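You operate a simulated robot arm through the tools that you are given. There is no shell and no other tool. Be economical: measure what you need, move in short steps, check, and stop when the job is done.

You run a simulated robot arm. Do the job below in one go: nothing can be reset, and whatever is moved stays where it is left.

JOB
Put the metal block that says "B3" from the top of the wide steel bench on the black loose gauge there and the metal block marked "B1" on top of the small box there. Put one of the white tapes from the top of the wide steel bench in the grey crate there. The order is free. Set down upright: metal block.

Only the result counts: the job must be done as asked and must still hold three seconds after the hand-in. Knocking over, shifting, dropping, spilling or breaking anything else fails it.

ROBOT AND FRAMES
A 6-joint arm with a fingered hand on a trunk, on a base that drives. Base frame: it is fixed to the floor where the robot stands at the start and does not move with it; the origin is under the middle of the robot, x ahead of it, y to its left, z up; the surface under the hand at the start is at about z = 85. Lengths are in cm, angles in rad, forces in N, time in s.
With the tool pointing down near the work surface it reaches from about 16 to 82 cm from the robot's upright axis, wherever it stands. Its first joint turns from -2.897 to 2.897 rad. Places, roughly: loose gauge [125, 0, 75]; white tape [200, 25, 75]; white tape (6x6x2 cm) [150, 10, 90]. Payload 4 kg.
The TCP is the grasp point between the finger pads, 2 cm short of the fingertips. In the tool frame z runs along the fingers and y along their closing line. The gripper opens to 14 cm. The gripper's body begins 5.4 cm behind the TCP. The gripper is a hand of 3 fingers: y runs from the thumb to the fingers, the wrist lies at [0, 0, -21.5] in the tool frame, and closing takes about 1.5 s.
Orientation is that of the tool frame in the base frame, as a unit quaternion [w, x, y, z]. With the fingers straight down and closing along the base's y, the tool's x points along the base's -x, its y along +y and its z along -z.

CONTROLS
- The arm moves only by the tool arm_command. Its argument "steps" is a list of rows, each a list of 6 numbers: the shift along the tool's x, y, z in cm, then the turn, a rotation vector about the tool's x, y, z in rad. In form: [[x, y, z, rx, ry, rz], ...]. A call has 1 to 12 rows; each row is the pose to reach, as a shift and turn from the pose commanded when the call began, along the tool's axes at that moment. "fingers" is the finger opening in cm, from 0 to 14, set as the call begins (left out, the last holds). Rows are played at 5 a second. More than 5 cm and 0.15 rad between two rows, or a gripper value outside its range, and nothing of the call is played. Where a pose cannot be reached the arm comes as near as it can. A force on the tool above 40 N (or 10 N above the force at the start of the call, whichever is more), or a blocked arm, ends the call early, and 0.2 s more pass. The fingers move at their own pace (about 4.5 cm/s each) and stop on an object; they squeeze with about 26 N. The grip force told is the motor's: it shows also when the fingers shut on nothing. Time passes only in rows, and 0.2 s behind the last, so rows that repeat a pose let the fingers close. It gives the time, the measured TCP pose, the force on the tool (base axes), the opening and the grip force at its end, in the units of the frame above (readings bear some noise), with the torque about the TCP (base axes, N m) and any sound that the robot's microphone picked up, and new pictures: "views" is both (left out), scene, wrist or none.
- Cameras (640 x 400 px; columns grow to the right, rows downward): "scene" is now at [5.74, 17.56, 144.17]; the picture's right is [-0.39, -0.92, 0.00], its down [-0.65, 0.28, -0.71] and it looks along [0.65, -0.28, -0.70] (base axes); focal length 257 px, centre (320, 200). "wrist" rides on the gripper at [7.4, -4.3, -7.9] in the tool frame; the picture's right is [0.50, 0.87, 0.00], its down [-0.59, 0.34, -0.73] and it looks along [-0.64, 0.37, 0.68] (tool axes); focal length 275 px, centre (320, 200). There is no depth. A picture from a camera that has moved, and an enlarged one, comes with that camera's place and axes in the base frame and with its lens. The place of the scene camera against the robot may be out by one fixed shift of up to 2.5 cm in any direction.
- lift_body(by): slides the trunk up (or, below 0, down) by that many cm; the arm and the scene camera ride with it, the base frame stays. It gives what a move gives, with no picture.
- steer(legs): drives the robot by 1 to 6 legs, each [ahead, left, turn to the left] in cm, cm and rad, along the robot's own axes; the way and the turn of a leg run together, so that a leg with both is an arc; at most 150 cm and 3.142 rad a leg. The arm and the cameras ride along, it lands a little off, and it stops where it bumps. It gives what a move gives, and a new picture of the scene camera.
- move_fingers(finger1, finger2, thumb_bend): sets how far each is bent, from 0 (flat) to 1 (curled in); at 0.3 the hand is open as for a grip, at 0.7 the pads meet at the TCP. One left out holds its place. A second passes; each finger stops where it meets its share of the squeeze, and holds until it gets a number again. A gripper value or a shape takes the hand back. It gives what a move gives, with no picture; readings hold the bend of each and the force on the fingers (four entries, about 0 where the hand has none), thumb and palm.
- preshape(shape): the hand has 3 fingers and takes this shape, open, in about a second: jaw (thumb against the fingers, like two jaws); tri (thumb and two fingers); tip (a fingertip pinch); poke (one finger out to press); point (the index stretched); flat (the hand flat); cup (the hand cupped); fist (a fist). The gripper value then closes the fingers along that shape, each until it touches; the sizes above hold for jaw. It gives what a move gives, with no picture.
- aim_head(pan, tilt): turns the head with the scene camera to pan (to the left, within 2.094 rad either way) and tilt (down, from -0.506 to 1.204), counted from straight ahead of the robot. It gives what a move gives, and a new picture of the scene camera.
- zoom(camera, box): a new picture of the part [left, top, right, bottom] of that camera's present view, enlarged. It takes no simulated time.
- job_done(): hands the job in; it is judged then, once.

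Go step by step. Nothing tells you exact positions but the pictures and the camera data: compare them with the known pose of the tool, close in by small moves and look again before you grip or let go. The budget is 165 turns and 260 pictures, counting those below and the enlarged ones. Unless the task says otherwise, let go and move clear before handing in, and close with one line.

The tools are called by a JSON object that holds its "api" and its "payload". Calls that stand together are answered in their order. arm_command: Moves the arm, as the interface text tells. Its arguments: {"type":"object","properties":{"steps":{"type":"array","items":{"type":"array","items":{"type":"number"}}},"fingers":{"type":"number"},"views":{"type":"string","enum":["both","scene","wrist","none"]}},"required":["steps"]} The other tools are called the same way: lift_body (by) slides the trunk up or down; preshape (shape) gives the hand a shape; move_fingers (finger1, finger2, thumb_bend) moves the fingers one by one; steer (legs) drives the base; aim_head (pan, tilt) turns the head that bears the scene camera; zoom (camera, box) takes an enlarged picture of a part of a camera's view; job_done () hands the job in.

At the start:

```text
clock: 0.0
eef_pos: [45.85, -9.48, 119.57]
orientation: [0.001, 0.0, 1.0, 0.0]
force: [0.1, 0.3, 0.4]
wrist_torque: [0.0, 0.0, 0.0]
finger_gap: 14.02
finger_force: 0.0
shape: jaw
bend: [0.3, 0.3, 0.3]
finger forces: [0.0, 0.0, 0.0, 0.0, 0.1, 0.0]
trunk travel left (down, up): [-5.0, 54.0]
robot x, y, heading: [0.16, 0.03, -0.001]
head pan, tilt: [-0.403, 0.78]
```

scene: 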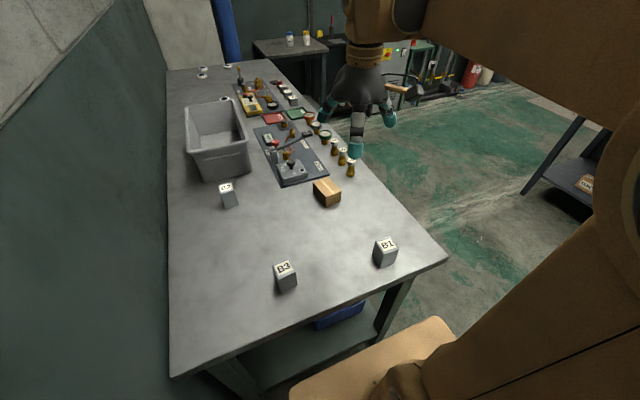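
wrist: 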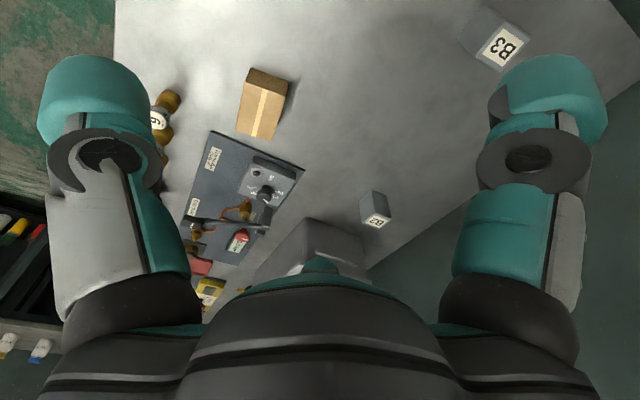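

I see the bench ahead with B1, B3 near the front edge, a small wooden box, the grey crate, and gauges and tapes further away. I'll zoom in to identify the gauges and the tapes.

{"api": "zoom", "payload": {"camera": "scene", "box": [180, 50, 340, 150]}}

{"api": "zoom", "payload": {"camera": "scene", "box": [220, 100, 380, 200]}}

```text
4.00 times, centred on (260, 100) of scene
camera zoom: at [5.74, 17.56, 144.17], right [-0.39, -0.92, 0.0], down [-0.65, 0.28, -0.71], along [0.65, -0.28, -0.7], focal length 1029 px, centre (560, 600)
```

zoom: 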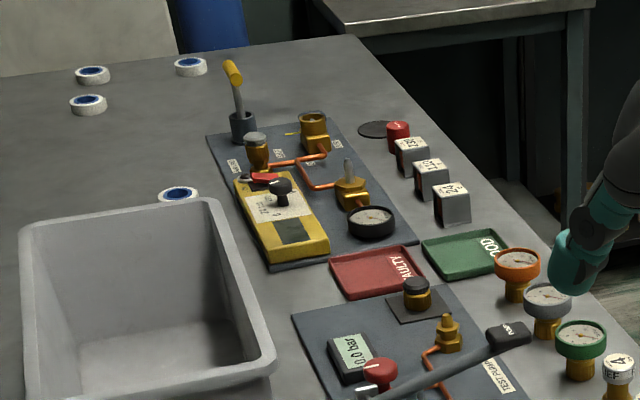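

```text
4.00 times, centred on (300, 150) of scene
camera zoom: at [5.74, 17.56, 144.17], right [-0.39, -0.92, 0.0], down [-0.65, 0.28, -0.71], along [0.65, -0.28, -0.7], focal length 1029 px, centre (400, 400)
```

zoom: 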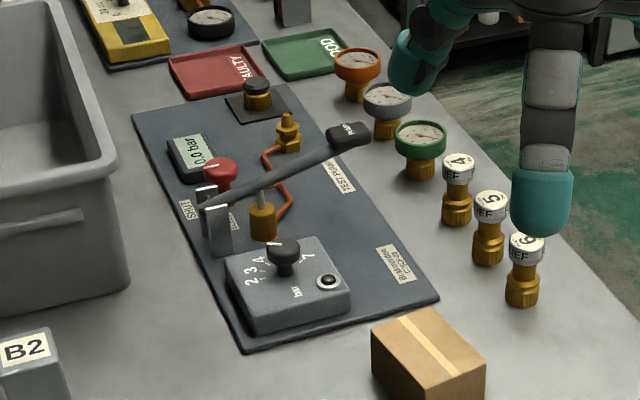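

B1 is near (33,-12), B3 near (37,12) and the small box near (59,-10), with the black gauge out near (130,-10). I'll move above B1 first for a closer look.

{"api": "arm_command", "payload": {"steps": [[3.2, -0.6, 3.5, 0, 0, 0], [6.4, -1.2, 7, 0, 0, 0], [9.6, -1.8, 10.5, 0, 0, 0], [12.5, -2.5, 14, 0, 0, 0], [12.5, -2.5, 14, 0, 0, 0]], "views": "both"}}

```text
clock: 1.2
eef_pos: [33.52, -11.81, 105.55]
orientation: [0.0, 0.0, 1.0, 0.0]
force: [-0.9, -0.7, 0.4]
wrist_torque: [0.01, 0.0, 0.03]
finger_gap: 13.96
finger_force: 0.0
shape: jaw
bend: [0.3, 0.3, 0.3]
finger forces: [0.0, 0.0, 0.1, 0.0, 0.1, 0.0]
trunk travel left (down, up): [-5.0, 54.0]
robot x, y, heading: [0.01, -0.08, -0.001]
head pan, tilt: [-0.403, 0.78]
camera scene: at [5.73, 17.56, 144.17], right [-0.39, -0.92, 0.0], down [-0.65, 0.28, -0.71], along [0.65, -0.28, -0.7], focal length 257 px, centre (320, 200)
camera wrist: at [25.99, -16.23, 113.48], right [-0.5, 0.87, 0.0], down [0.59, 0.34, 0.73], along [0.64, 0.37, -0.68], focal length 275 px, centre (320, 200)
```

scene: 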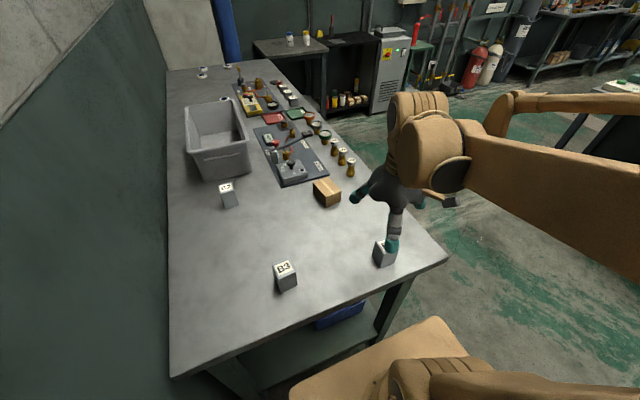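
wrist: 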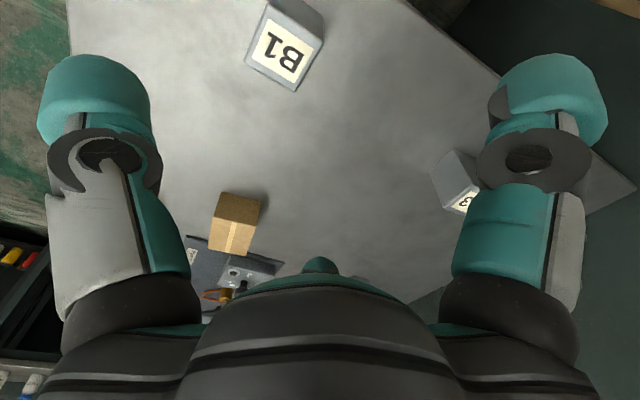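

B1 sits just under the hand, turned a little. I'll zoom for its corners.

{"api": "zoom", "payload": {"camera": "wrist", "box": [204, 0, 364, 100]}}

{"api": "zoom", "payload": {"camera": "wrist", "box": [160, 170, 320, 270]}}

{"api": "zoom", "payload": {"camera": "scene", "box": [260, 160, 420, 260]}}

```text
4.00 times, centred on (284, 50) of wrist
camera zoom: at [25.99, -16.23, 113.48], right [-0.5, 0.87, 0.0], down [0.59, 0.34, 0.73], along [0.64, 0.37, -0.68], focal length 1101 px, centre (464, 800)
```

zoom: 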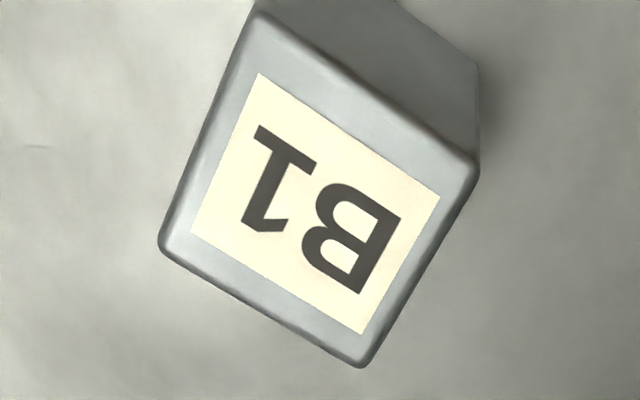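

```text
4.00 times, centred on (240, 220) of wrist
camera zoom: at [25.99, -16.23, 113.48], right [-0.5, 0.87, 0.0], down [0.59, 0.34, 0.73], along [0.64, 0.37, -0.68], focal length 1101 px, centre (640, 120)
```

zoom: 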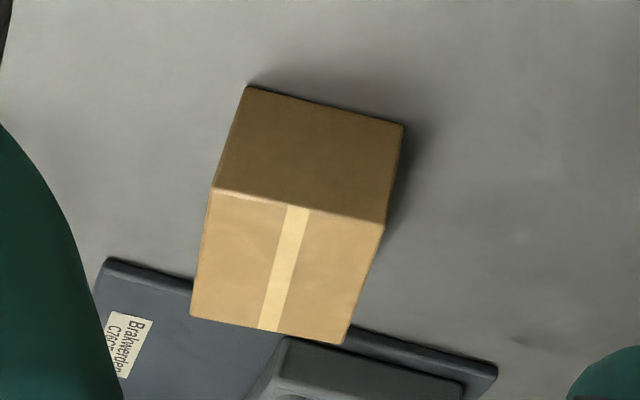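

```text
4.00 times, centred on (340, 210) of scene
camera zoom: at [5.73, 17.56, 144.17], right [-0.39, -0.92, 0.0], down [-0.65, 0.28, -0.71], along [0.65, -0.28, -0.7], focal length 1029 px, centre (240, 160)
```

zoom: 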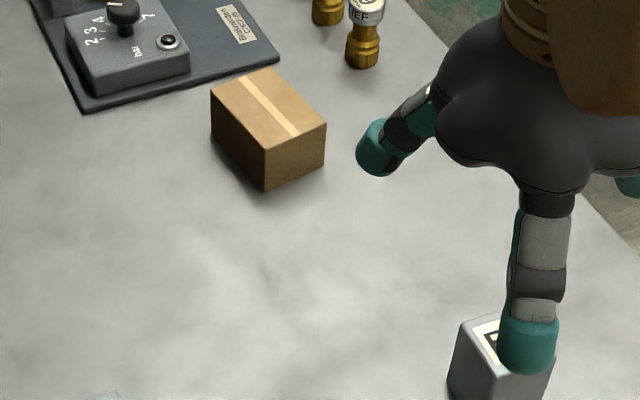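

B1 is a ~4.7 cm block at about (34,-14.8), turned about -0.05 rad, with its top near z=91. The small box top is centred near (62,-10.7) at z≈90. Next I'll align and go down partway.

{"api": "arm_command", "payload": {"steps": [[-0.2, -1.5, 4, 0, 0, 0.048], [-0.5, -3.0, 8, 0, 0, 0.048], [-0.5, -3.0, 8, 0, 0, 0.048]], "views": "wrist"}}

```text
clock: 2.0
eef_pos: [34.0, -14.89, 97.49]
orientation: [0.0, 0.024, 1.0, 0.0]
force: [0.3, -0.1, 0.7]
wrist_torque: [-0.01, -0.02, -0.02]
finger_gap: 13.97
finger_force: 0.1
shape: jaw
bend: [0.3, 0.3, 0.3]
finger forces: [0.0, 0.1, 0.0, 0.0, 0.1, 0.0]
trunk travel left (down, up): [-5.0, 54.0]
robot x, y, heading: [-0.08, 0.25, 0.001]
head pan, tilt: [-0.403, 0.78]
camera wrist: at [26.35, -18.86, 105.5], right [-0.46, 0.89, 0.0], down [0.6, 0.31, 0.73], along [0.65, 0.34, -0.68], focal length 275 px, centre (320, 200)
```

wrist: 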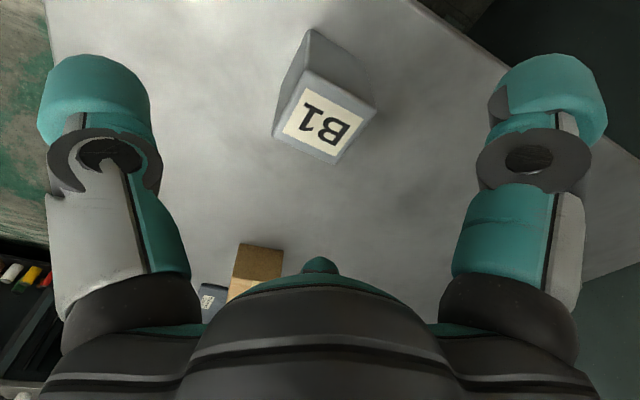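

B1 is centred between the fingers. I'll descend to z≈88.8 and close.

{"api": "arm_command", "payload": {"steps": [[0, 0.1, 3, 0, 0, 0], [0, 0.1, 6, 0, 0, 0], [0, 0.1, 8.6, 0, 0, 0], [0, 0.1, 8.6, 0, 0, 0]], "views": "wrist"}}

{"api": "arm_command", "payload": {"steps": [[0, 0, 0, 0, 0, 0], [0, 0, 0, 0, 0, 0], [0, 0, 0, 0, 0, 0], [0, 0, 0, 0, 0, 0], [0, 0, 0, 0, 0, 0], [0, 0, 0, 0, 0, 0], [0, 0, 0, 0, 0, 0], [0, 0, 0, 0, 0, 0]], "fingers": 3, "views": "wrist"}}

```text
clock: 3.0
eef_pos: [33.84, -14.79, 89.1]
orientation: [0.0, 0.025, 1.0, 0.0]
force: [0.8, -0.3, 0.5]
wrist_torque: [0.0, 0.01, -0.05]
finger_gap: 13.99
finger_force: 0.1
shape: jaw
bend: [0.3, 0.3, 0.3]
finger forces: [0.0, 0.0, 0.0, 0.1, 0.1, 0.0]
trunk travel left (down, up): [-5.0, 54.0]
robot x, y, heading: [0.16, 0.24, 0.002]
head pan, tilt: [-0.403, 0.78]
camera wrist: at [26.35, -18.8, 96.93], right [-0.46, 0.89, 0.0], down [0.6, 0.31, 0.73], along [0.65, 0.34, -0.68], focal length 275 px, centre (320, 200)
```

wrist: 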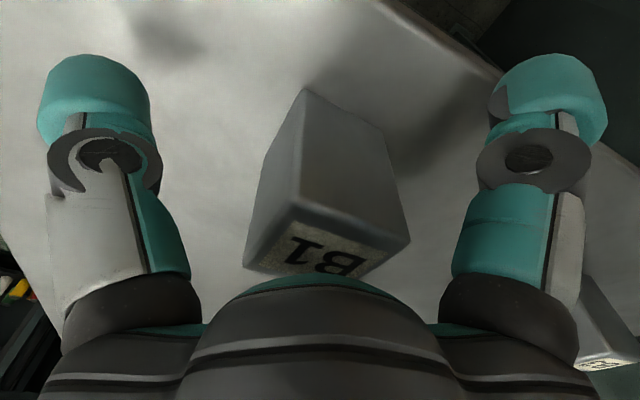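

```text
clock: 4.8
eef_pos: [34.1, -14.88, 88.97]
orientation: [0.0, 0.024, 1.0, -0.001]
force: [-0.2, 1.0, 0.3]
wrist_torque: [0.0, 0.0, 0.01]
finger_gap: 4.34
finger_force: 26.0
shape: jaw
bend: [0.41, 0.42, 0.44]
finger forces: [21.9, 21.5, 0.2, 0.0, 20.5, 0.0]
trunk travel left (down, up): [-5.0, 54.0]
robot x, y, heading: [0.21, -0.28, -0.003]
head pan, tilt: [-0.403, 0.78]
camera wrist: at [26.38, -18.82, 96.93], right [-0.46, 0.89, 0.0], down [0.6, 0.31, 0.73], along [0.65, 0.34, -0.68], focal length 275 px, centre (320, 200)
```

wrist: 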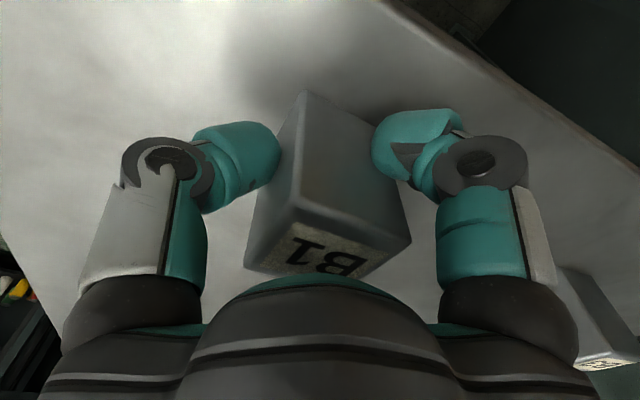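

B1 is gripped (gap 4.3 cm). I'll lift it and carry it above the small box.

{"api": "arm_command", "payload": {"steps": [[0, 0, -4, 0, 0, 0], [0, 0, -8, 0, 0, 0], [0, 0, -12, 0, 0, 0], [-4.6, 0.9, -12, 0, 0, -0.03], [-9.2, 1.8, -12, 0, 0, -0.06], [-13.8, 2.7, -12, 0, 0, -0.09], [-18.4, 3.6, -12, 0, 0, -0.12], [-23, 4.5, -12, 0, 0, -0.15], [-27.8, 5.4, -12, 0, 0, -0.18], [-27.8, 5.4, -12, 0, 0, -0.18]], "views": "both"}}

```text
clock: 7.0
eef_pos: [62.09, -10.77, 101.07]
orientation: [0.0, -0.067, 0.998, 0.0]
force: [0.0, -0.1, -8.0]
wrist_torque: [-0.01, 0.02, 0.01]
finger_gap: 4.27
finger_force: 25.8
shape: jaw
bend: [0.41, 0.42, 0.44]
finger forces: [22.7, 22.7, 0.0, 0.1, 19.3, 0.0]
trunk travel left (down, up): [-5.0, 54.0]
robot x, y, heading: [0.01, -0.26, 0.003]
head pan, tilt: [-0.403, 0.78]
camera scene: at [5.82, 17.55, 144.17], right [-0.39, -0.92, 0.0], down [-0.65, 0.28, -0.71], along [0.65, -0.28, -0.7], focal length 257 px, centre (320, 200)
camera wrist: at [55.21, -16.09, 109.0], right [-0.61, 0.79, 0.0], down [0.54, 0.41, 0.73], along [0.58, 0.45, -0.68], focal length 275 px, centre (320, 200)
```

scene: 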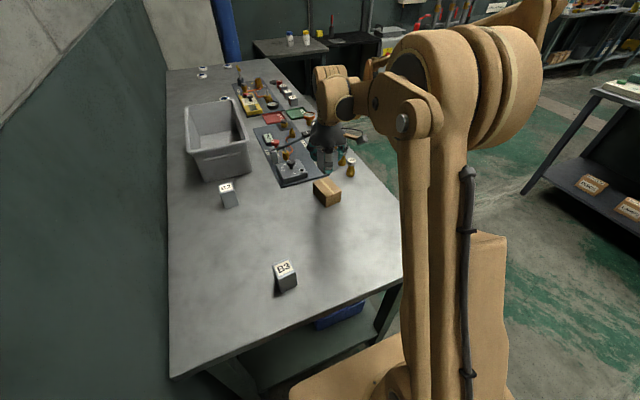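
wrist: 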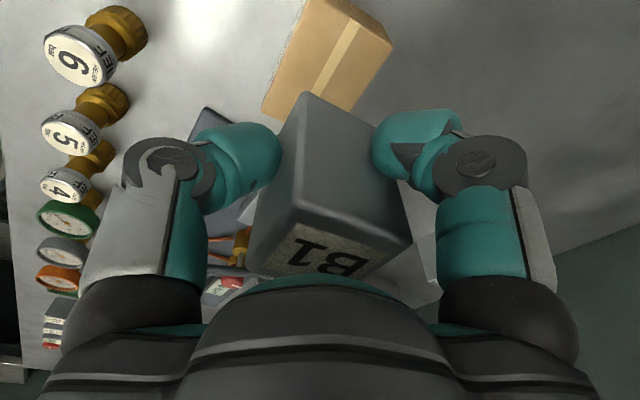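

The box is directly beneath B1 as computed. I'll lower it to just above contact.

{"api": "arm_command", "payload": {"steps": [[0.2, 0, 3, 0, 0, 0], [0.2, 0, 5.5, 0, 0, 0], [0.2, 0, 6.3, 0, 0, 0], [0.2, 0, 6.3, 0, 0, 0]], "views": "both"}}

```text
clock: 8.0
eef_pos: [61.87, -10.84, 94.59]
orientation: [0.0, -0.066, 0.998, 0.0]
force: [0.8, 0.5, -8.0]
wrist_torque: [-0.01, -0.02, 0.01]
finger_gap: 4.27
finger_force: 25.9
shape: jaw
bend: [0.41, 0.42, 0.44]
finger forces: [22.7, 22.7, 0.0, 0.0, 19.5, 0.0]
trunk travel left (down, up): [-5.0, 54.0]
robot x, y, heading: [0.18, -0.16, -0.002]
head pan, tilt: [-0.403, 0.78]
camera scene: at [5.84, 17.55, 144.16], right [-0.39, -0.92, 0.0], down [-0.65, 0.28, -0.71], along [0.65, -0.28, -0.7], focal length 257 px, centre (320, 200)
camera wrist: at [55.01, -16.08, 102.65], right [-0.61, 0.79, 0.0], down [0.54, 0.41, 0.73], along [0.58, 0.45, -0.68], focal length 275 px, centre (320, 200)
```

scene: 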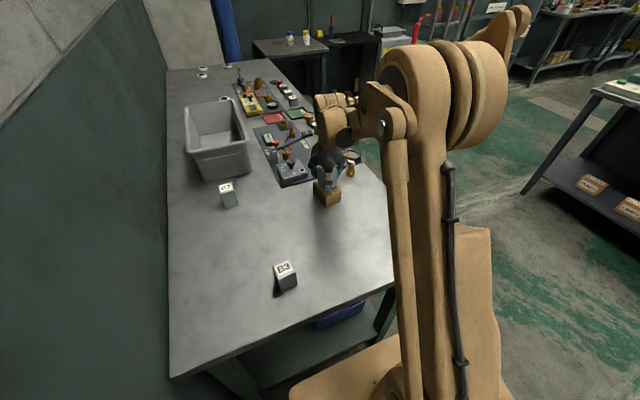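
wrist: 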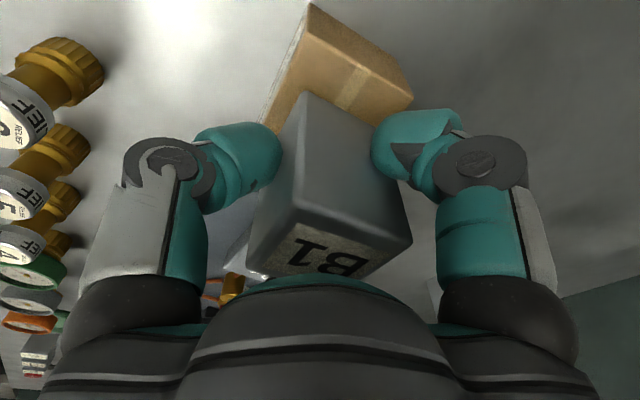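

It's nearly touching and looks well centred on the box. I'll ease it down until I feel contact.

{"api": "arm_command", "payload": {"steps": [[0, 0, 0.3, 0, 0, 0], [0, 0, 0.5, 0, 0, 0], [0, 0, 0.5, 0, 0, 0]], "views": "wrist"}}

```text
clock: 8.8
eef_pos: [61.79, -10.8, 94.01]
orientation: [0.0, -0.067, 0.998, 0.0]
force: [-0.1, -0.9, -8.2]
wrist_torque: [0.0, 0.05, 0.02]
finger_gap: 4.31
finger_force: 25.8
shape: jaw
bend: [0.41, 0.42, 0.44]
finger forces: [22.7, 22.7, 0.0, 0.1, 19.4, 0.0]
trunk travel left (down, up): [-5.0, 54.0]
robot x, y, heading: [0.16, 0.04, 0.0]
head pan, tilt: [-0.403, 0.78]
camera wrist: at [55.04, -16.1, 102.11], right [-0.61, 0.79, 0.0], down [0.54, 0.41, 0.73], along [0.58, 0.45, -0.68], focal length 275 px, centre (320, 200)
```

wrist: 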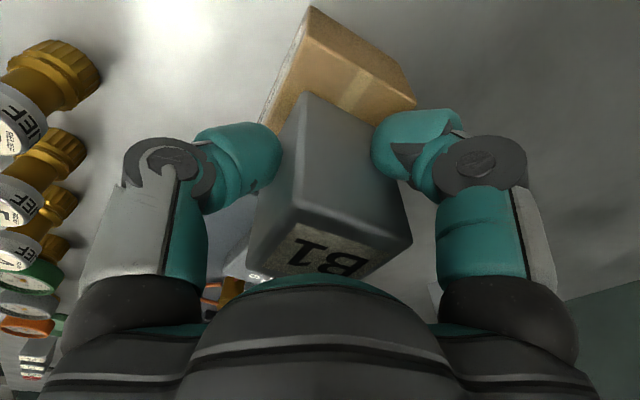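

No contact yet, so I'll go further in small steps.

{"api": "arm_command", "payload": {"steps": [[0, 0, 0.2, 0, 0, 0], [0, 0, 0.4, 0, 0, 0], [0, 0, 0.4, 0, 0, 0]], "views": "none"}}

```text
clock: 9.6
eef_pos: [61.83, -10.8, 93.9]
orientation: [-0.001, -0.066, 0.998, -0.001]
force: [4.2, -1.8, 11.7]
wrist_torque: [0.13, -0.03, -0.04]
finger_gap: 4.33
finger_force: 25.9
shape: jaw
bend: [0.41, 0.42, 0.44]
finger forces: [24.2, 26.4, 0.1, 0.0, 23.0, 0.0]
trunk travel left (down, up): [-5.0, 54.0]
robot x, y, heading: [-0.3, -0.18, 0.006]
head pan, tilt: [-0.403, 0.78]
```

Contact is felt. I'll relax slightly, open to 8 cm and look.

{"api": "arm_command", "payload": {"steps": [[0, 0, -0.2, 0, 0, 0], [0, 0, -0.2, 0, 0, 0]], "views": "none"}}

{"api": "arm_command", "payload": {"steps": [[0, 0, 0, 0, 0, 0], [0, 0, 0, 0, 0, 0], [0, 0, 0, 0, 0, 0], [0, 0, 0, 0, 0, 0], [0, 0, 0, 0, 0, 0]], "fingers": 8, "views": "wrist"}}

```text
clock: 10.2
eef_pos: [61.85, -10.81, 93.88]
orientation: [-0.001, -0.066, 0.998, 0.001]
force: [0.3, -0.5, -5.9]
wrist_torque: [0.01, -0.02, -0.01]
finger_gap: 4.31
finger_force: 26.1
shape: jaw
bend: [0.41, 0.42, 0.44]
finger forces: [24.6, 24.4, 0.1, 0.1, 20.9, 0.0]
trunk travel left (down, up): [-5.0, 54.0]
robot x, y, heading: [0.01, 0.04, -0.0]
head pan, tilt: [-0.403, 0.78]
```

```text
clock: 11.4
eef_pos: [61.72, -10.72, 93.94]
orientation: [0.0, -0.067, 0.998, 0.0]
force: [-0.8, -1.0, 0.2]
wrist_torque: [-0.02, 0.0, -0.02]
finger_gap: 7.96
finger_force: 0.1
shape: jaw
bend: [0.31, 0.31, 0.3]
finger forces: [0.0, 0.0, 0.0, 0.1, 0.0, 0.0]
trunk travel left (down, up): [-5.0, 54.0]
robot x, y, heading: [-0.17, 0.15, 0.004]
head pan, tilt: [-0.403, 0.78]
camera wrist: at [55.0, -16.07, 101.97], right [-0.61, 0.79, 0.0], down [0.54, 0.41, 0.73], along [0.58, 0.45, -0.68], focal length 275 px, centre (320, 200)
```

wrist: 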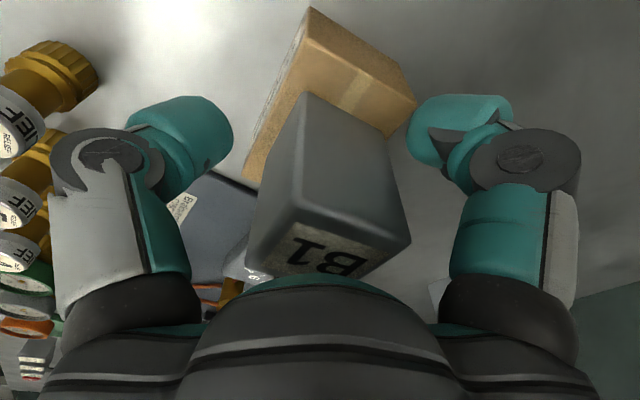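

B1 rests on the box. I'll retreat upward and go look at B3.

{"api": "arm_command", "payload": {"steps": [[0, 0, -4, 0, 0, 0], [0, 0, -8, 0, 0, 0], [0, 0, -11, 0, 0, 0], [2.6, 3.2, -12, 0, 0, 0.03], [5.2, 6.4, -12, 0, 0, 0.06], [7.8, 9.6, -12, 0, 0, 0.1], [10.4, 12.8, -12, 0, 0, 0.134], [13, 16, -12, 0, 0, 0.134], [15.6, 19.2, -12, 0, 0, 0.134], [18.2, 22.4, -12, 0, 0, 0.134], [20.9, 25.7, -12, 0, 0, 0.134], [20.9, 25.7, -12, 0, 0, 0.134]], "fingers": 14, "views": "both"}}

```text
clock: 14.0
eef_pos: [37.87, 12.07, 105.91]
orientation: [-0.001, 0.001, 1.0, 0.0]
force: [0.3, 0.6, 0.9]
wrist_torque: [-0.01, 0.0, 0.01]
finger_gap: 14.02
finger_force: 0.1
shape: jaw
bend: [0.3, 0.3, 0.3]
finger forces: [0.0, 0.0, 0.0, 0.0, 0.1, 0.1]
trunk travel left (down, up): [-5.0, 54.0]
robot x, y, heading: [-0.1, -0.37, 0.0]
head pan, tilt: [-0.403, 0.78]
camera scene: at [5.73, 17.57, 144.17], right [-0.39, -0.92, 0.0], down [-0.65, 0.28, -0.71], along [0.65, -0.28, -0.7], focal length 257 px, centre (320, 200)
camera wrist: at [30.3, 7.73, 113.92], right [-0.5, 0.87, 0.0], down [0.59, 0.34, 0.73], along [0.64, 0.37, -0.68], focal length 275 px, centre (320, 200)
```

scene: 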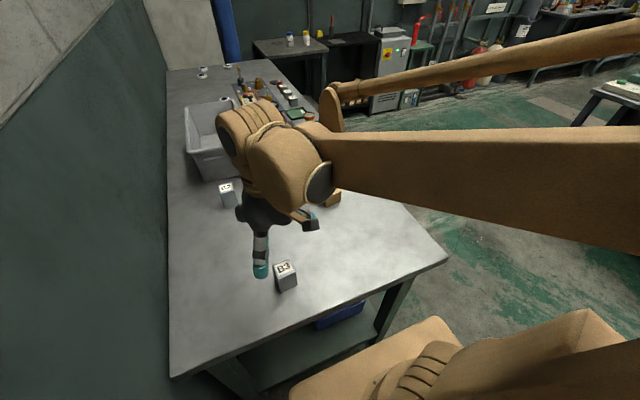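
wrist: 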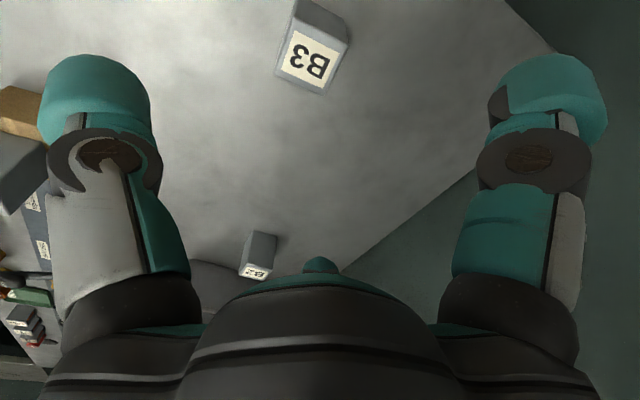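

{"api": "zoom", "payload": {"camera": "wrist", "box": [240, 0, 400, 100]}}

```text
4.00 times, centred on (320, 50) of wrist
camera zoom: at [30.3, 7.73, 113.92], right [-0.5, 0.87, 0.0], down [0.59, 0.34, 0.73], along [0.64, 0.37, -0.68], focal length 1101 px, centre (320, 800)
```

zoom: 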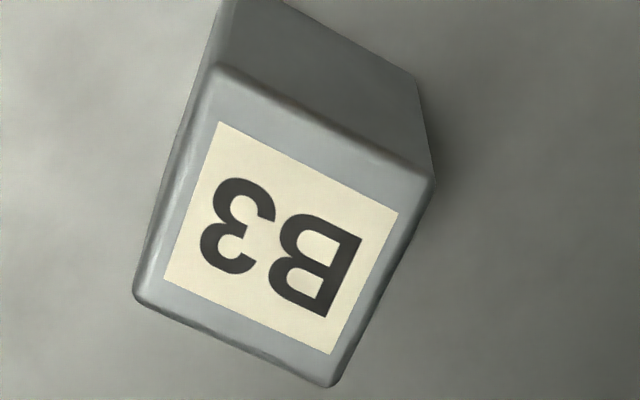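

B3 is centred near (38.0, 11.3), turned +0.087 rad. I'll align, descend and grip.

{"api": "arm_command", "payload": {"steps": [[-0.1, -0.4, 4, 0, 0, -0.05], [-0.15, -0.8, 8, 0, 0, -0.087], [-0.15, -0.8, 11, 0, 0, -0.087], [-0.15, -0.8, 14, 0, 0, -0.087], [-0.15, -0.8, 16.9, 0, 0, -0.087], [-0.15, -0.8, 16.9, 0, 0, -0.087]], "views": "wrist"}}

{"api": "arm_command", "payload": {"steps": [[0, 0, 0, 0, 0, 0], [0, 0, 0, 0, 0, 0], [0, 0, 0, 0, 0, 0], [0, 0, 0, 0, 0, 0], [0, 0, 0, 0, 0, 0], [0, 0, 0, 0, 0, 0], [0, 0, 0, 0, 0, 0], [0, 0, 0, 0, 0, 0]], "fingers": 3, "views": "wrist"}}

```text
clock: 15.4
eef_pos: [37.84, 11.23, 89.11]
orientation: [0.0, -0.043, 0.999, 0.0]
force: [-0.1, -0.3, -0.1]
wrist_torque: [0.0, -0.02, 0.02]
finger_gap: 14.02
finger_force: 0.0
shape: jaw
bend: [0.3, 0.3, 0.3]
finger forces: [0.1, 0.0, 0.0, 0.0, 0.0, 0.1]
trunk travel left (down, up): [-5.0, 54.0]
robot x, y, heading: [0.08, -0.06, 0.001]
head pan, tilt: [-0.403, 0.78]
camera wrist: at [30.81, 6.17, 97.08], right [-0.57, 0.82, 0.0], down [0.56, 0.39, 0.73], along [0.6, 0.42, -0.68], focal length 275 px, centre (320, 200)
```

wrist: 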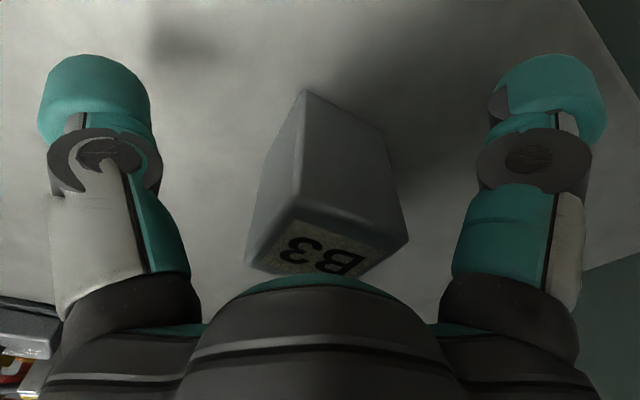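

```text
clock: 17.2
eef_pos: [37.97, 11.13, 89.08]
orientation: [0.0, -0.044, 0.999, -0.001]
force: [-0.6, -0.3, -0.2]
wrist_torque: [0.01, -0.02, 0.03]
finger_gap: 4.29
finger_force: 26.4
shape: jaw
bend: [0.42, 0.41, 0.44]
finger forces: [21.8, 22.0, 0.0, 0.0, 20.2, 0.0]
trunk travel left (down, up): [-5.0, 54.0]
robot x, y, heading: [0.36, 0.19, 0.001]
head pan, tilt: [-0.403, 0.78]
camera wrist: at [30.84, 6.18, 97.09], right [-0.57, 0.82, 0.0], down [0.56, 0.39, 0.73], along [0.6, 0.42, -0.68], focal length 275 px, centre (320, 200)
```

wrist: 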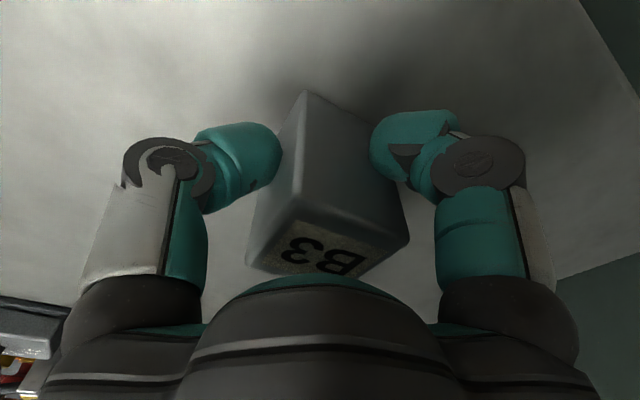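

B3 is gripped. I'll lift it high and then check the floor to the right before driving round to the bench's right side.

{"api": "arm_command", "payload": {"steps": [[0, 0, -4, 0, 0, 0], [0, 0, -8, 0, 0, 0], [0, 0, -12, 0, 0, 0], [0, 0, -16, 0, 0, 0], [0, 0, -20, 0, 0, 0], [0, 0, -24, 0, 0, 0], [0, 0, -28, 0, 0, 0], [2, -3, -30, 0, 0, 0], [2, -7, -30, 0, 0, 0], [2, -11, -30, 0, 0, 0], [2, -11, -30, 0, 0, 0]], "views": "none"}}

{"api": "aim_head", "payload": {"pan": -1.2, "tilt": 0.7}}

```text
clock: 19.6
eef_pos: [36.97, 0.05, 119.07]
orientation: [-0.001, -0.042, 0.999, 0.0]
force: [-0.5, -0.7, -8.6]
wrist_torque: [0.0, 0.0, -0.01]
finger_gap: 4.28
finger_force: 26.0
shape: jaw
bend: [0.42, 0.41, 0.44]
finger forces: [21.8, 22.2, 0.0, 0.1, 19.6, 0.0]
trunk travel left (down, up): [-5.0, 54.0]
robot x, y, heading: [-0.31, 0.05, 0.001]
head pan, tilt: [-0.403, 0.78]
```

```text
clock: 20.7
eef_pos: [36.87, 0.08, 119.08]
orientation: [0.0, -0.043, 0.999, 0.0]
force: [-0.4, -0.1, -8.0]
wrist_torque: [-0.07, -0.05, 0.06]
finger_gap: 4.27
finger_force: 26.0
shape: jaw
bend: [0.42, 0.41, 0.44]
finger forces: [21.7, 22.3, 0.1, 0.1, 19.6, 0.0]
trunk travel left (down, up): [-5.0, 54.0]
robot x, y, heading: [-0.26, 0.11, -0.001]
head pan, tilt: [-1.201, 0.7]
camera scene: at [1.36, 12.85, 144.84], right [-0.93, -0.36, 0.0], down [-0.23, 0.6, -0.76], along [0.28, -0.71, -0.64], focal length 257 px, centre (320, 200)
```

scene: 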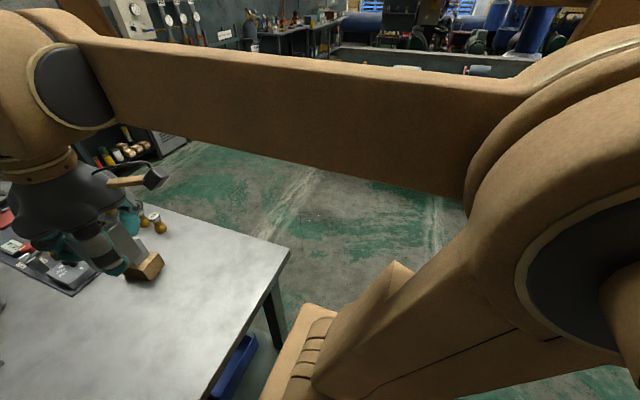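

The floor to the right looks clear. I'll back off, shift right, turn to face the bench's right side and look.

{"api": "steer", "payload": {"legs": [[-40, 0, 0], [0, -66, 0], [0, 0, 1.571]]}}

{"api": "aim_head", "payload": {"pan": -0.9, "tilt": 0.6}}

```text
clock: 30.3
eef_pos: [-39.75, -28.69, 119.15]
orientation: [0.0, 0.735, -0.678, 0.001]
force: [-0.4, -0.6, -8.4]
wrist_torque: [0.0, -0.05, 0.01]
finger_gap: 4.3
finger_force: 25.9
shape: jaw
bend: [0.42, 0.41, 0.44]
finger forces: [21.5, 21.9, 0.1, 0.1, 19.6, 0.0]
trunk travel left (down, up): [-5.0, 54.0]
robot x, y, heading: [-40.12, -65.13, 1.565]
head pan, tilt: [-1.201, 0.7]
camera scene: at [-50.74, -62.52, 144.84], right [0.36, -0.93, 0.0], down [-0.6, -0.23, -0.76], along [0.71, 0.27, -0.64], focal length 257 px, centre (320, 200)
```

scene: 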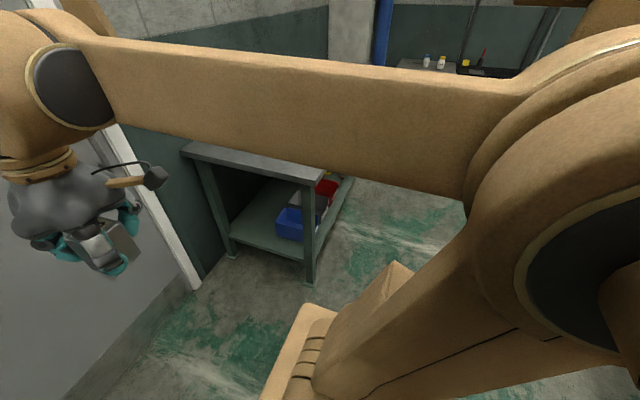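

```text
clock: 31.1
eef_pos: [-39.96, -28.56, 119.26]
orientation: [0.0, 0.736, -0.677, 0.0]
force: [-1.0, 0.1, -8.8]
wrist_torque: [-0.01, 0.03, -0.01]
finger_gap: 4.26
finger_force: 26.1
shape: jaw
bend: [0.42, 0.41, 0.44]
finger forces: [21.6, 22.0, 0.0, 0.1, 19.5, 0.1]
trunk travel left (down, up): [-5.0, 54.0]
robot x, y, heading: [-40.2, -65.55, 1.568]
head pan, tilt: [-0.901, 0.6]
camera scene: at [-51.72, -60.1, 145.7], right [0.62, -0.79, 0.0], down [-0.44, -0.35, -0.82], along [0.65, 0.51, -0.57], focal length 257 px, centre (320, 200)
```

scene: 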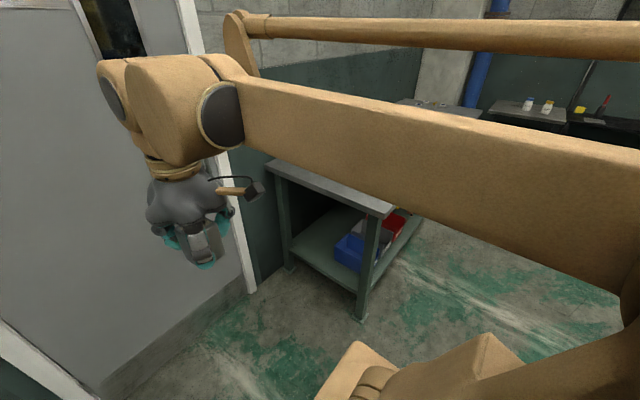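

The aisle along the bench is clear. I'll drive along +x to around x=130 and look at the gauge.

{"api": "steer", "payload": {"legs": [[0, -85, 0], [0, -85, 0]]}}

{"api": "aim_head", "payload": {"pan": 0.3, "tilt": 0.8}}

```text
clock: 39.7
eef_pos: [129.84, -28.12, 119.04]
orientation: [-0.001, 0.738, -0.675, 0.0]
force: [-0.9, 0.3, -8.8]
wrist_torque: [0.0, 0.03, 0.0]
finger_gap: 4.27
finger_force: 26.1
shape: jaw
bend: [0.42, 0.41, 0.44]
finger forces: [21.6, 22.0, 0.1, 0.0, 19.6, 0.0]
trunk travel left (down, up): [-5.0, 54.0]
robot x, y, heading: [130.06, -64.85, 1.578]
head pan, tilt: [-0.901, 0.6]
camera scene: at [118.19, -59.77, 145.7], right [0.63, -0.78, 0.0], down [-0.44, -0.35, -0.82], along [0.64, 0.52, -0.57], focal length 257 px, centre (320, 200)
```

scene: 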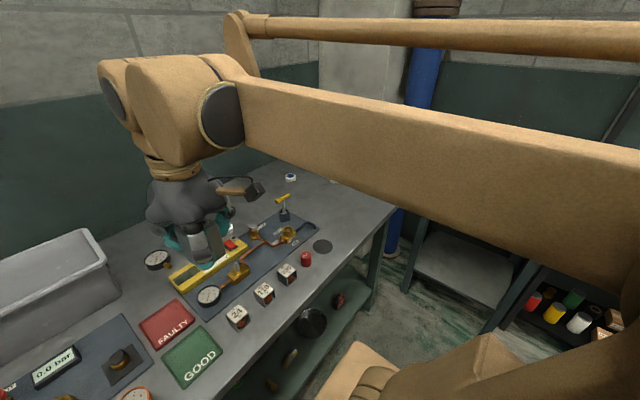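

```text
clock: 41.1
eef_pos: [129.72, -28.19, 119.13]
orientation: [0.0, 0.737, -0.676, 0.0]
force: [0.7, -0.2, -8.3]
wrist_torque: [0.03, -0.02, 0.01]
finger_gap: 4.25
finger_force: 26.0
shape: jaw
bend: [0.42, 0.41, 0.44]
finger forces: [21.6, 21.9, 0.0, 0.0, 19.6, 0.0]
trunk travel left (down, up): [-5.0, 54.0]
robot x, y, heading: [130.35, -64.75, 1.576]
head pan, tilt: [0.3, 0.799]
camera scene: at [108.84, -57.6, 144.01], right [0.95, 0.3, 0.0], down [0.21, -0.68, -0.7], along [-0.21, 0.66, -0.72], focal length 257 px, centre (320, 200)
```

scene: 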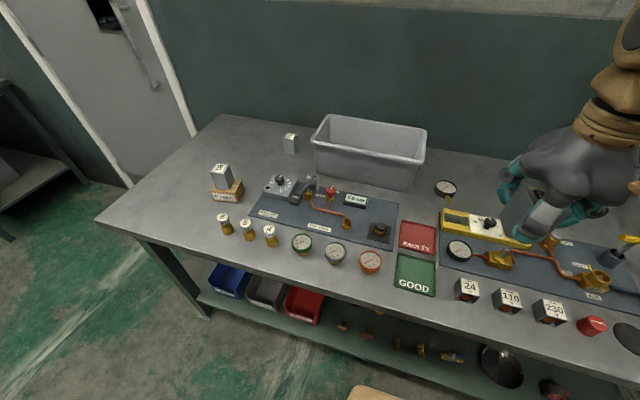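

Two black gauges show: one screwed to the panel piping and one loose near the crate at about (128,11). I'll zoom on both.

{"api": "zoom", "payload": {"camera": "scene", "box": [390, 160, 550, 260]}}

{"api": "zoom", "payload": {"camera": "scene", "box": [405, 165, 485, 215]}}

{"api": "zoom", "payload": {"camera": "scene", "box": [190, 150, 270, 200]}}

```text
4.00 times, centred on (470, 210) of scene
camera zoom: at [108.84, -57.6, 144.01], right [0.95, 0.3, 0.0], down [0.21, -0.68, -0.7], along [-0.21, 0.66, -0.72], focal length 1029 px, centre (-280, 160)
```

zoom: 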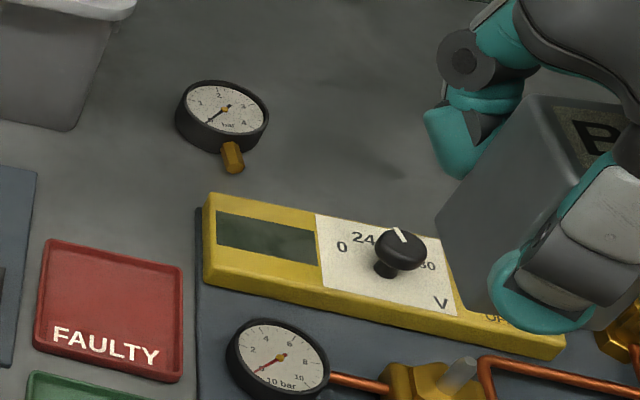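

```text
8.00 times, centred on (445, 190) of scene
camera zoom: at [108.84, -57.6, 144.01], right [0.95, 0.3, 0.0], down [0.21, -0.68, -0.7], along [-0.21, 0.66, -0.72], focal length 2058 px, centre (-680, 280)
```

zoom: 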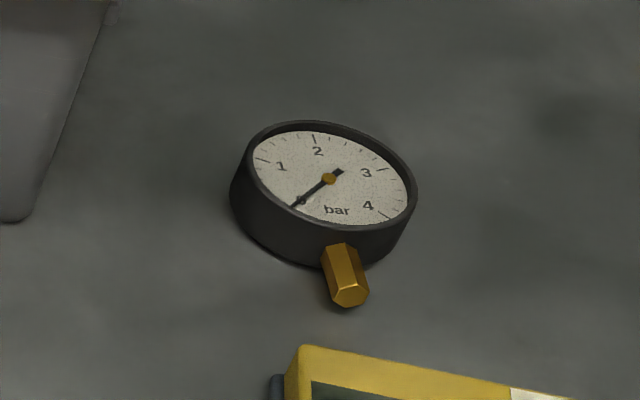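

```text
8.00 times, centred on (230, 175) of scene
camera zoom: at [108.84, -57.6, 144.01], right [0.95, 0.3, 0.0], down [0.21, -0.68, -0.7], along [-0.21, 0.66, -0.72], focal length 2058 px, centre (1040, 400)
```

zoom: 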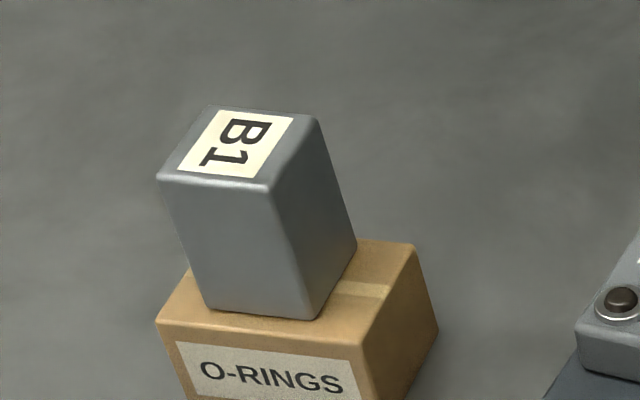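

B1 stands fine on the O-rings box, and the loose black gauge lies flat near (128.6, 11), ~7 cm wide. I'll drive 6 cm closer and shift the arm toward it to look with the wrist camera.

{"api": "steer", "payload": {"legs": [[6, 0, 0]]}}

{"api": "arm_command", "payload": {"steps": [[-4, -0.5, 0, 0, 0, -0.02], [-8, -1, 0, 0, 0, -0.04], [-12, -1, 2, 0, 0, -0.06], [-16, -1, 4, 0, 0, -0.087], [-16, -1, 4, 0, 0, -0.087]], "views": "both"}}

```text
clock: 42.1
eef_pos: [129.74, -22.11, 119.07]
orientation: [0.0, 0.738, -0.675, 0.001]
force: [-0.8, 0.5, -8.6]
wrist_torque: [-0.06, -0.02, 0.02]
finger_gap: 4.29
finger_force: 25.9
shape: jaw
bend: [0.42, 0.41, 0.44]
finger forces: [21.7, 22.5, 0.0, 0.1, 19.4, 0.0]
trunk travel left (down, up): [-5.0, 54.0]
robot x, y, heading: [130.18, -59.31, 1.571]
head pan, tilt: [0.3, 0.799]
camera scene: at [108.81, -51.44, 144.01], right [0.95, 0.3, 0.0], down [0.22, -0.68, -0.7], along [-0.21, 0.66, -0.72], focal length 257 px, centre (320, 200)
```

scene: 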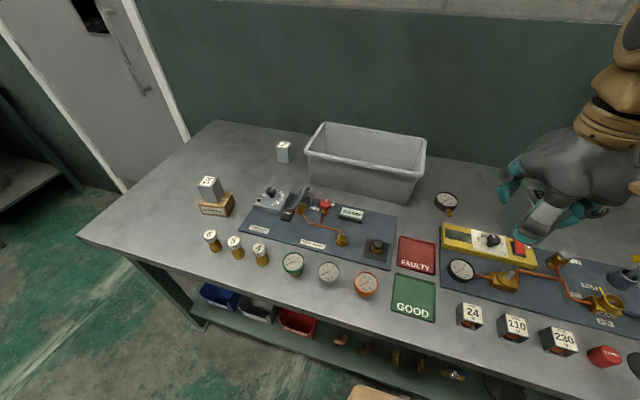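

```text
clock: 43.3
eef_pos: [129.35, -5.94, 115.06]
orientation: [-0.001, 0.767, -0.642, -0.001]
force: [0.8, 0.1, -8.2]
wrist_torque: [-0.03, -0.05, 0.02]
finger_gap: 4.26
finger_force: 26.4
shape: jaw
bend: [0.42, 0.41, 0.44]
finger forces: [22.2, 22.6, 0.1, 0.0, 18.9, 0.0]
trunk travel left (down, up): [-5.0, 54.0]
robot x, y, heading: [130.05, -58.81, 1.58]
head pan, tilt: [0.3, 0.799]
camera scene: at [108.81, -51.57, 144.01], right [0.95, 0.3, 0.0], down [0.22, -0.68, -0.7], along [-0.21, 0.66, -0.72], focal length 257 px, centre (320, 200)
camera wrist: at [134.82, -12.63, 123.09], right [-0.76, -0.64, 0.0], down [-0.44, 0.52, 0.73], along [-0.47, 0.56, -0.68], focal length 275 px, centre (320, 200)
```

scene: 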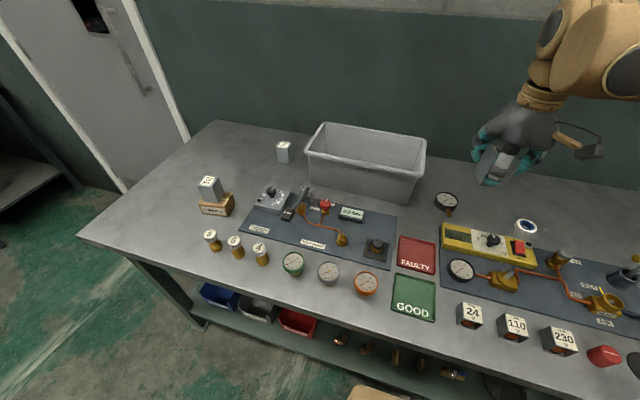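
wrist: 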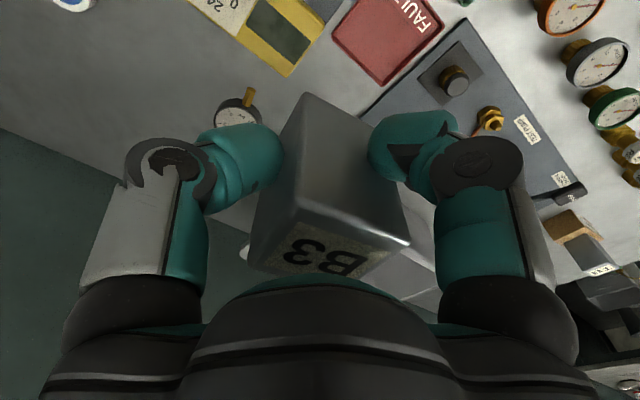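

The gauge appears near (130, 10.8). I'll square the hand and move above it at a safe height.

{"api": "arm_command", "payload": {"steps": [[-4.1, -0.9, 2, 0, 0, 0.05], [-8.2, -1.8, 4, 0, 0, 0.1], [-12.3, -2.7, 6, 0, 0, 0.15], [-16.4, -3.7, 8, 0, 0, 0.177], [-16.4, -3.7, 8, 0, 0, 0.177]], "views": "both"}}

```text
clock: 44.5
eef_pos: [130.13, 10.77, 107.34]
orientation: [0.0, -0.707, 0.708, 0.0]
force: [-0.3, -0.2, -8.4]
wrist_torque: [0.01, 0.0, 0.0]
finger_gap: 4.24
finger_force: 26.1
shape: jaw
bend: [0.42, 0.41, 0.44]
finger forces: [22.5, 22.7, 0.0, 0.1, 18.4, 0.1]
trunk travel left (down, up): [-5.0, 54.0]
robot x, y, heading: [129.95, -59.28, 1.579]
head pan, tilt: [0.3, 0.799]
camera scene: at [108.81, -51.53, 144.01], right [0.95, 0.3, 0.0], down [0.22, -0.68, -0.7], along [-0.21, 0.66, -0.72], focal length 257 px, centre (320, 200)
camera wrist: at [134.26, 3.33, 115.23], right [-0.87, -0.5, 0.0], down [-0.34, 0.59, 0.73], along [-0.37, 0.64, -0.68], focal length 275 px, centre (320, 200)
```

scene: 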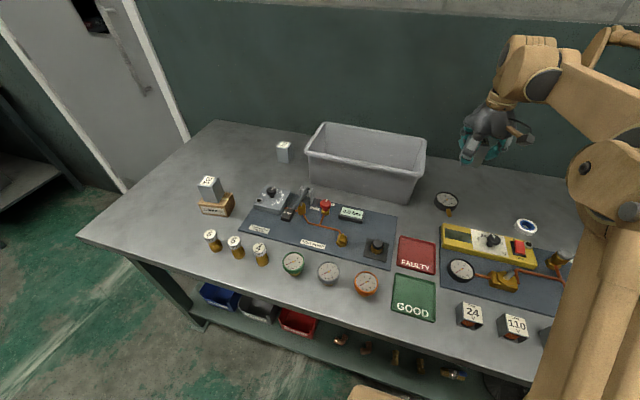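
wrist: 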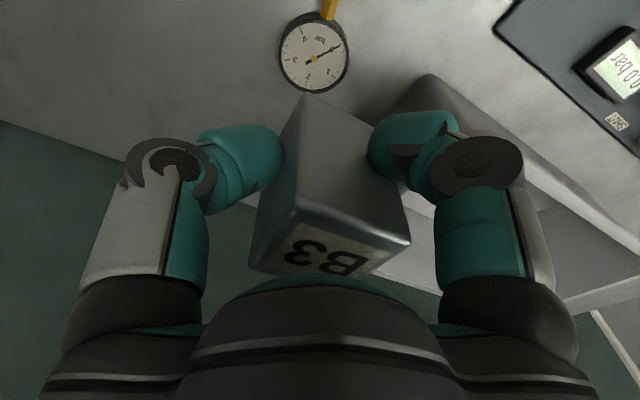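

{"api": "zoom", "payload": {"camera": "wrist", "box": [340, 30, 640, 300]}}

{"api": "zoom", "payload": {"camera": "scene", "box": [290, 100, 530, 250]}}

```text
1.48 times, centred on (490, 165) of wrist
camera zoom: at [134.26, 3.33, 115.23], right [-0.87, -0.5, 0.0], down [-0.34, 0.59, 0.73], along [-0.37, 0.64, -0.68], focal length 408 px, centre (68, 252)
```

zoom: 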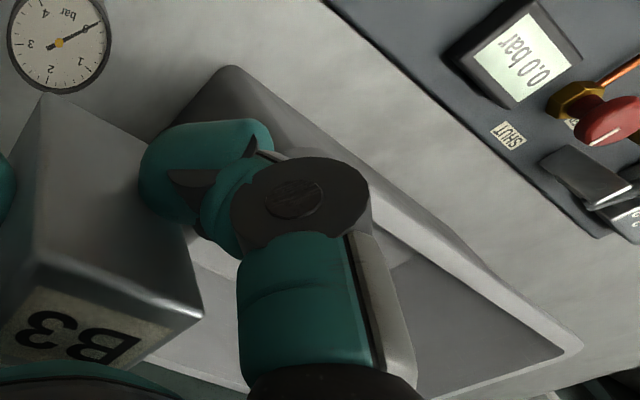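

```text
2.67 times, centred on (410, 175) of scene
camera zoom: at [108.81, -51.53, 144.01], right [0.95, 0.3, 0.0], down [0.22, -0.68, -0.7], along [-0.21, 0.66, -0.72], focal length 686 px, centre (80, 267)
```

zoom: 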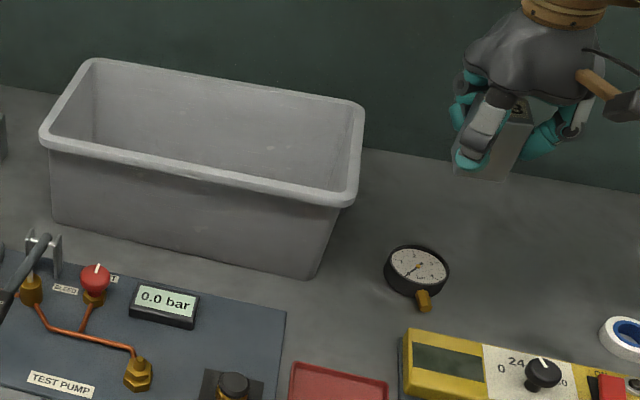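

The hand has ~4 cm clearance from the crate rim. The gauge centre is at (129.8, 12.3), so I'll move over it and come down to just above.

{"api": "arm_command", "payload": {"steps": [[-1.5, 0.1, 2, 0, 0, 0], [-1.5, 0.1, 5, 0, 0, 0], [-1.5, 0.1, 8, 0, 0, 0], [-1.5, 0.1, 11, 0, 0, 0], [-1.5, 0.1, 13, 0, 0, 0], [-1.5, 0.1, 13, 0, 0, 0]], "views": "both"}}

```text
clock: 45.9
eef_pos: [129.96, 12.28, 94.13]
orientation: [0.0, 0.707, -0.707, 0.0]
force: [-0.2, 0.0, -8.4]
wrist_torque: [0.0, -0.02, 0.02]
finger_gap: 4.23
finger_force: 25.8
shape: jaw
bend: [0.42, 0.41, 0.45]
finger forces: [22.3, 22.6, 0.0, 0.0, 18.2, 0.0]
trunk travel left (down, up): [-5.0, 54.0]
robot x, y, heading: [129.83, -58.95, 1.578]
head pan, tilt: [0.3, 0.799]
camera scene: at [108.81, -51.48, 144.01], right [0.95, 0.3, 0.0], down [0.22, -0.68, -0.7], along [-0.21, 0.66, -0.72], focal length 257 px, centre (320, 200)
camera wrist: at [134.18, 4.82, 102.08], right [-0.87, -0.5, 0.0], down [-0.34, 0.59, 0.73], along [-0.37, 0.64, -0.68], focal length 275 px, centre (320, 200)
```

scene: 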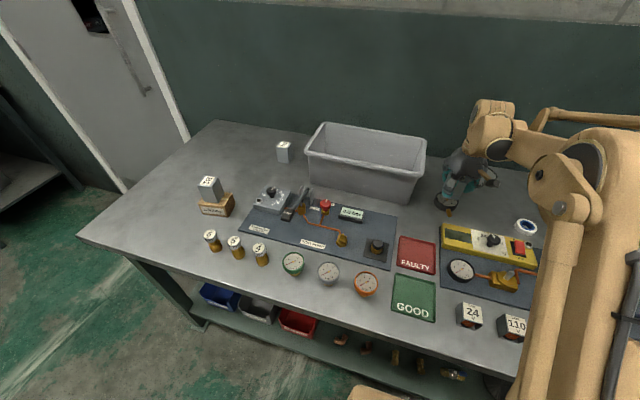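
wrist: 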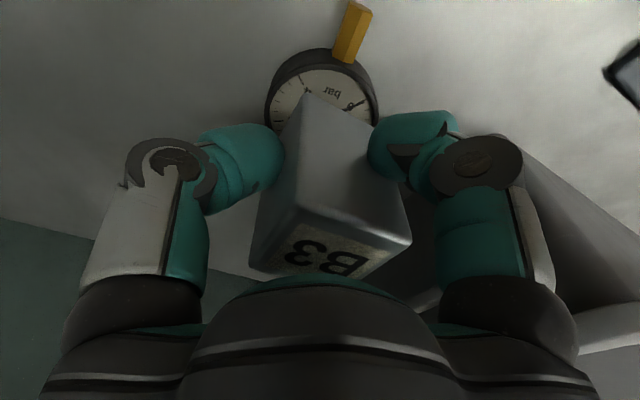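

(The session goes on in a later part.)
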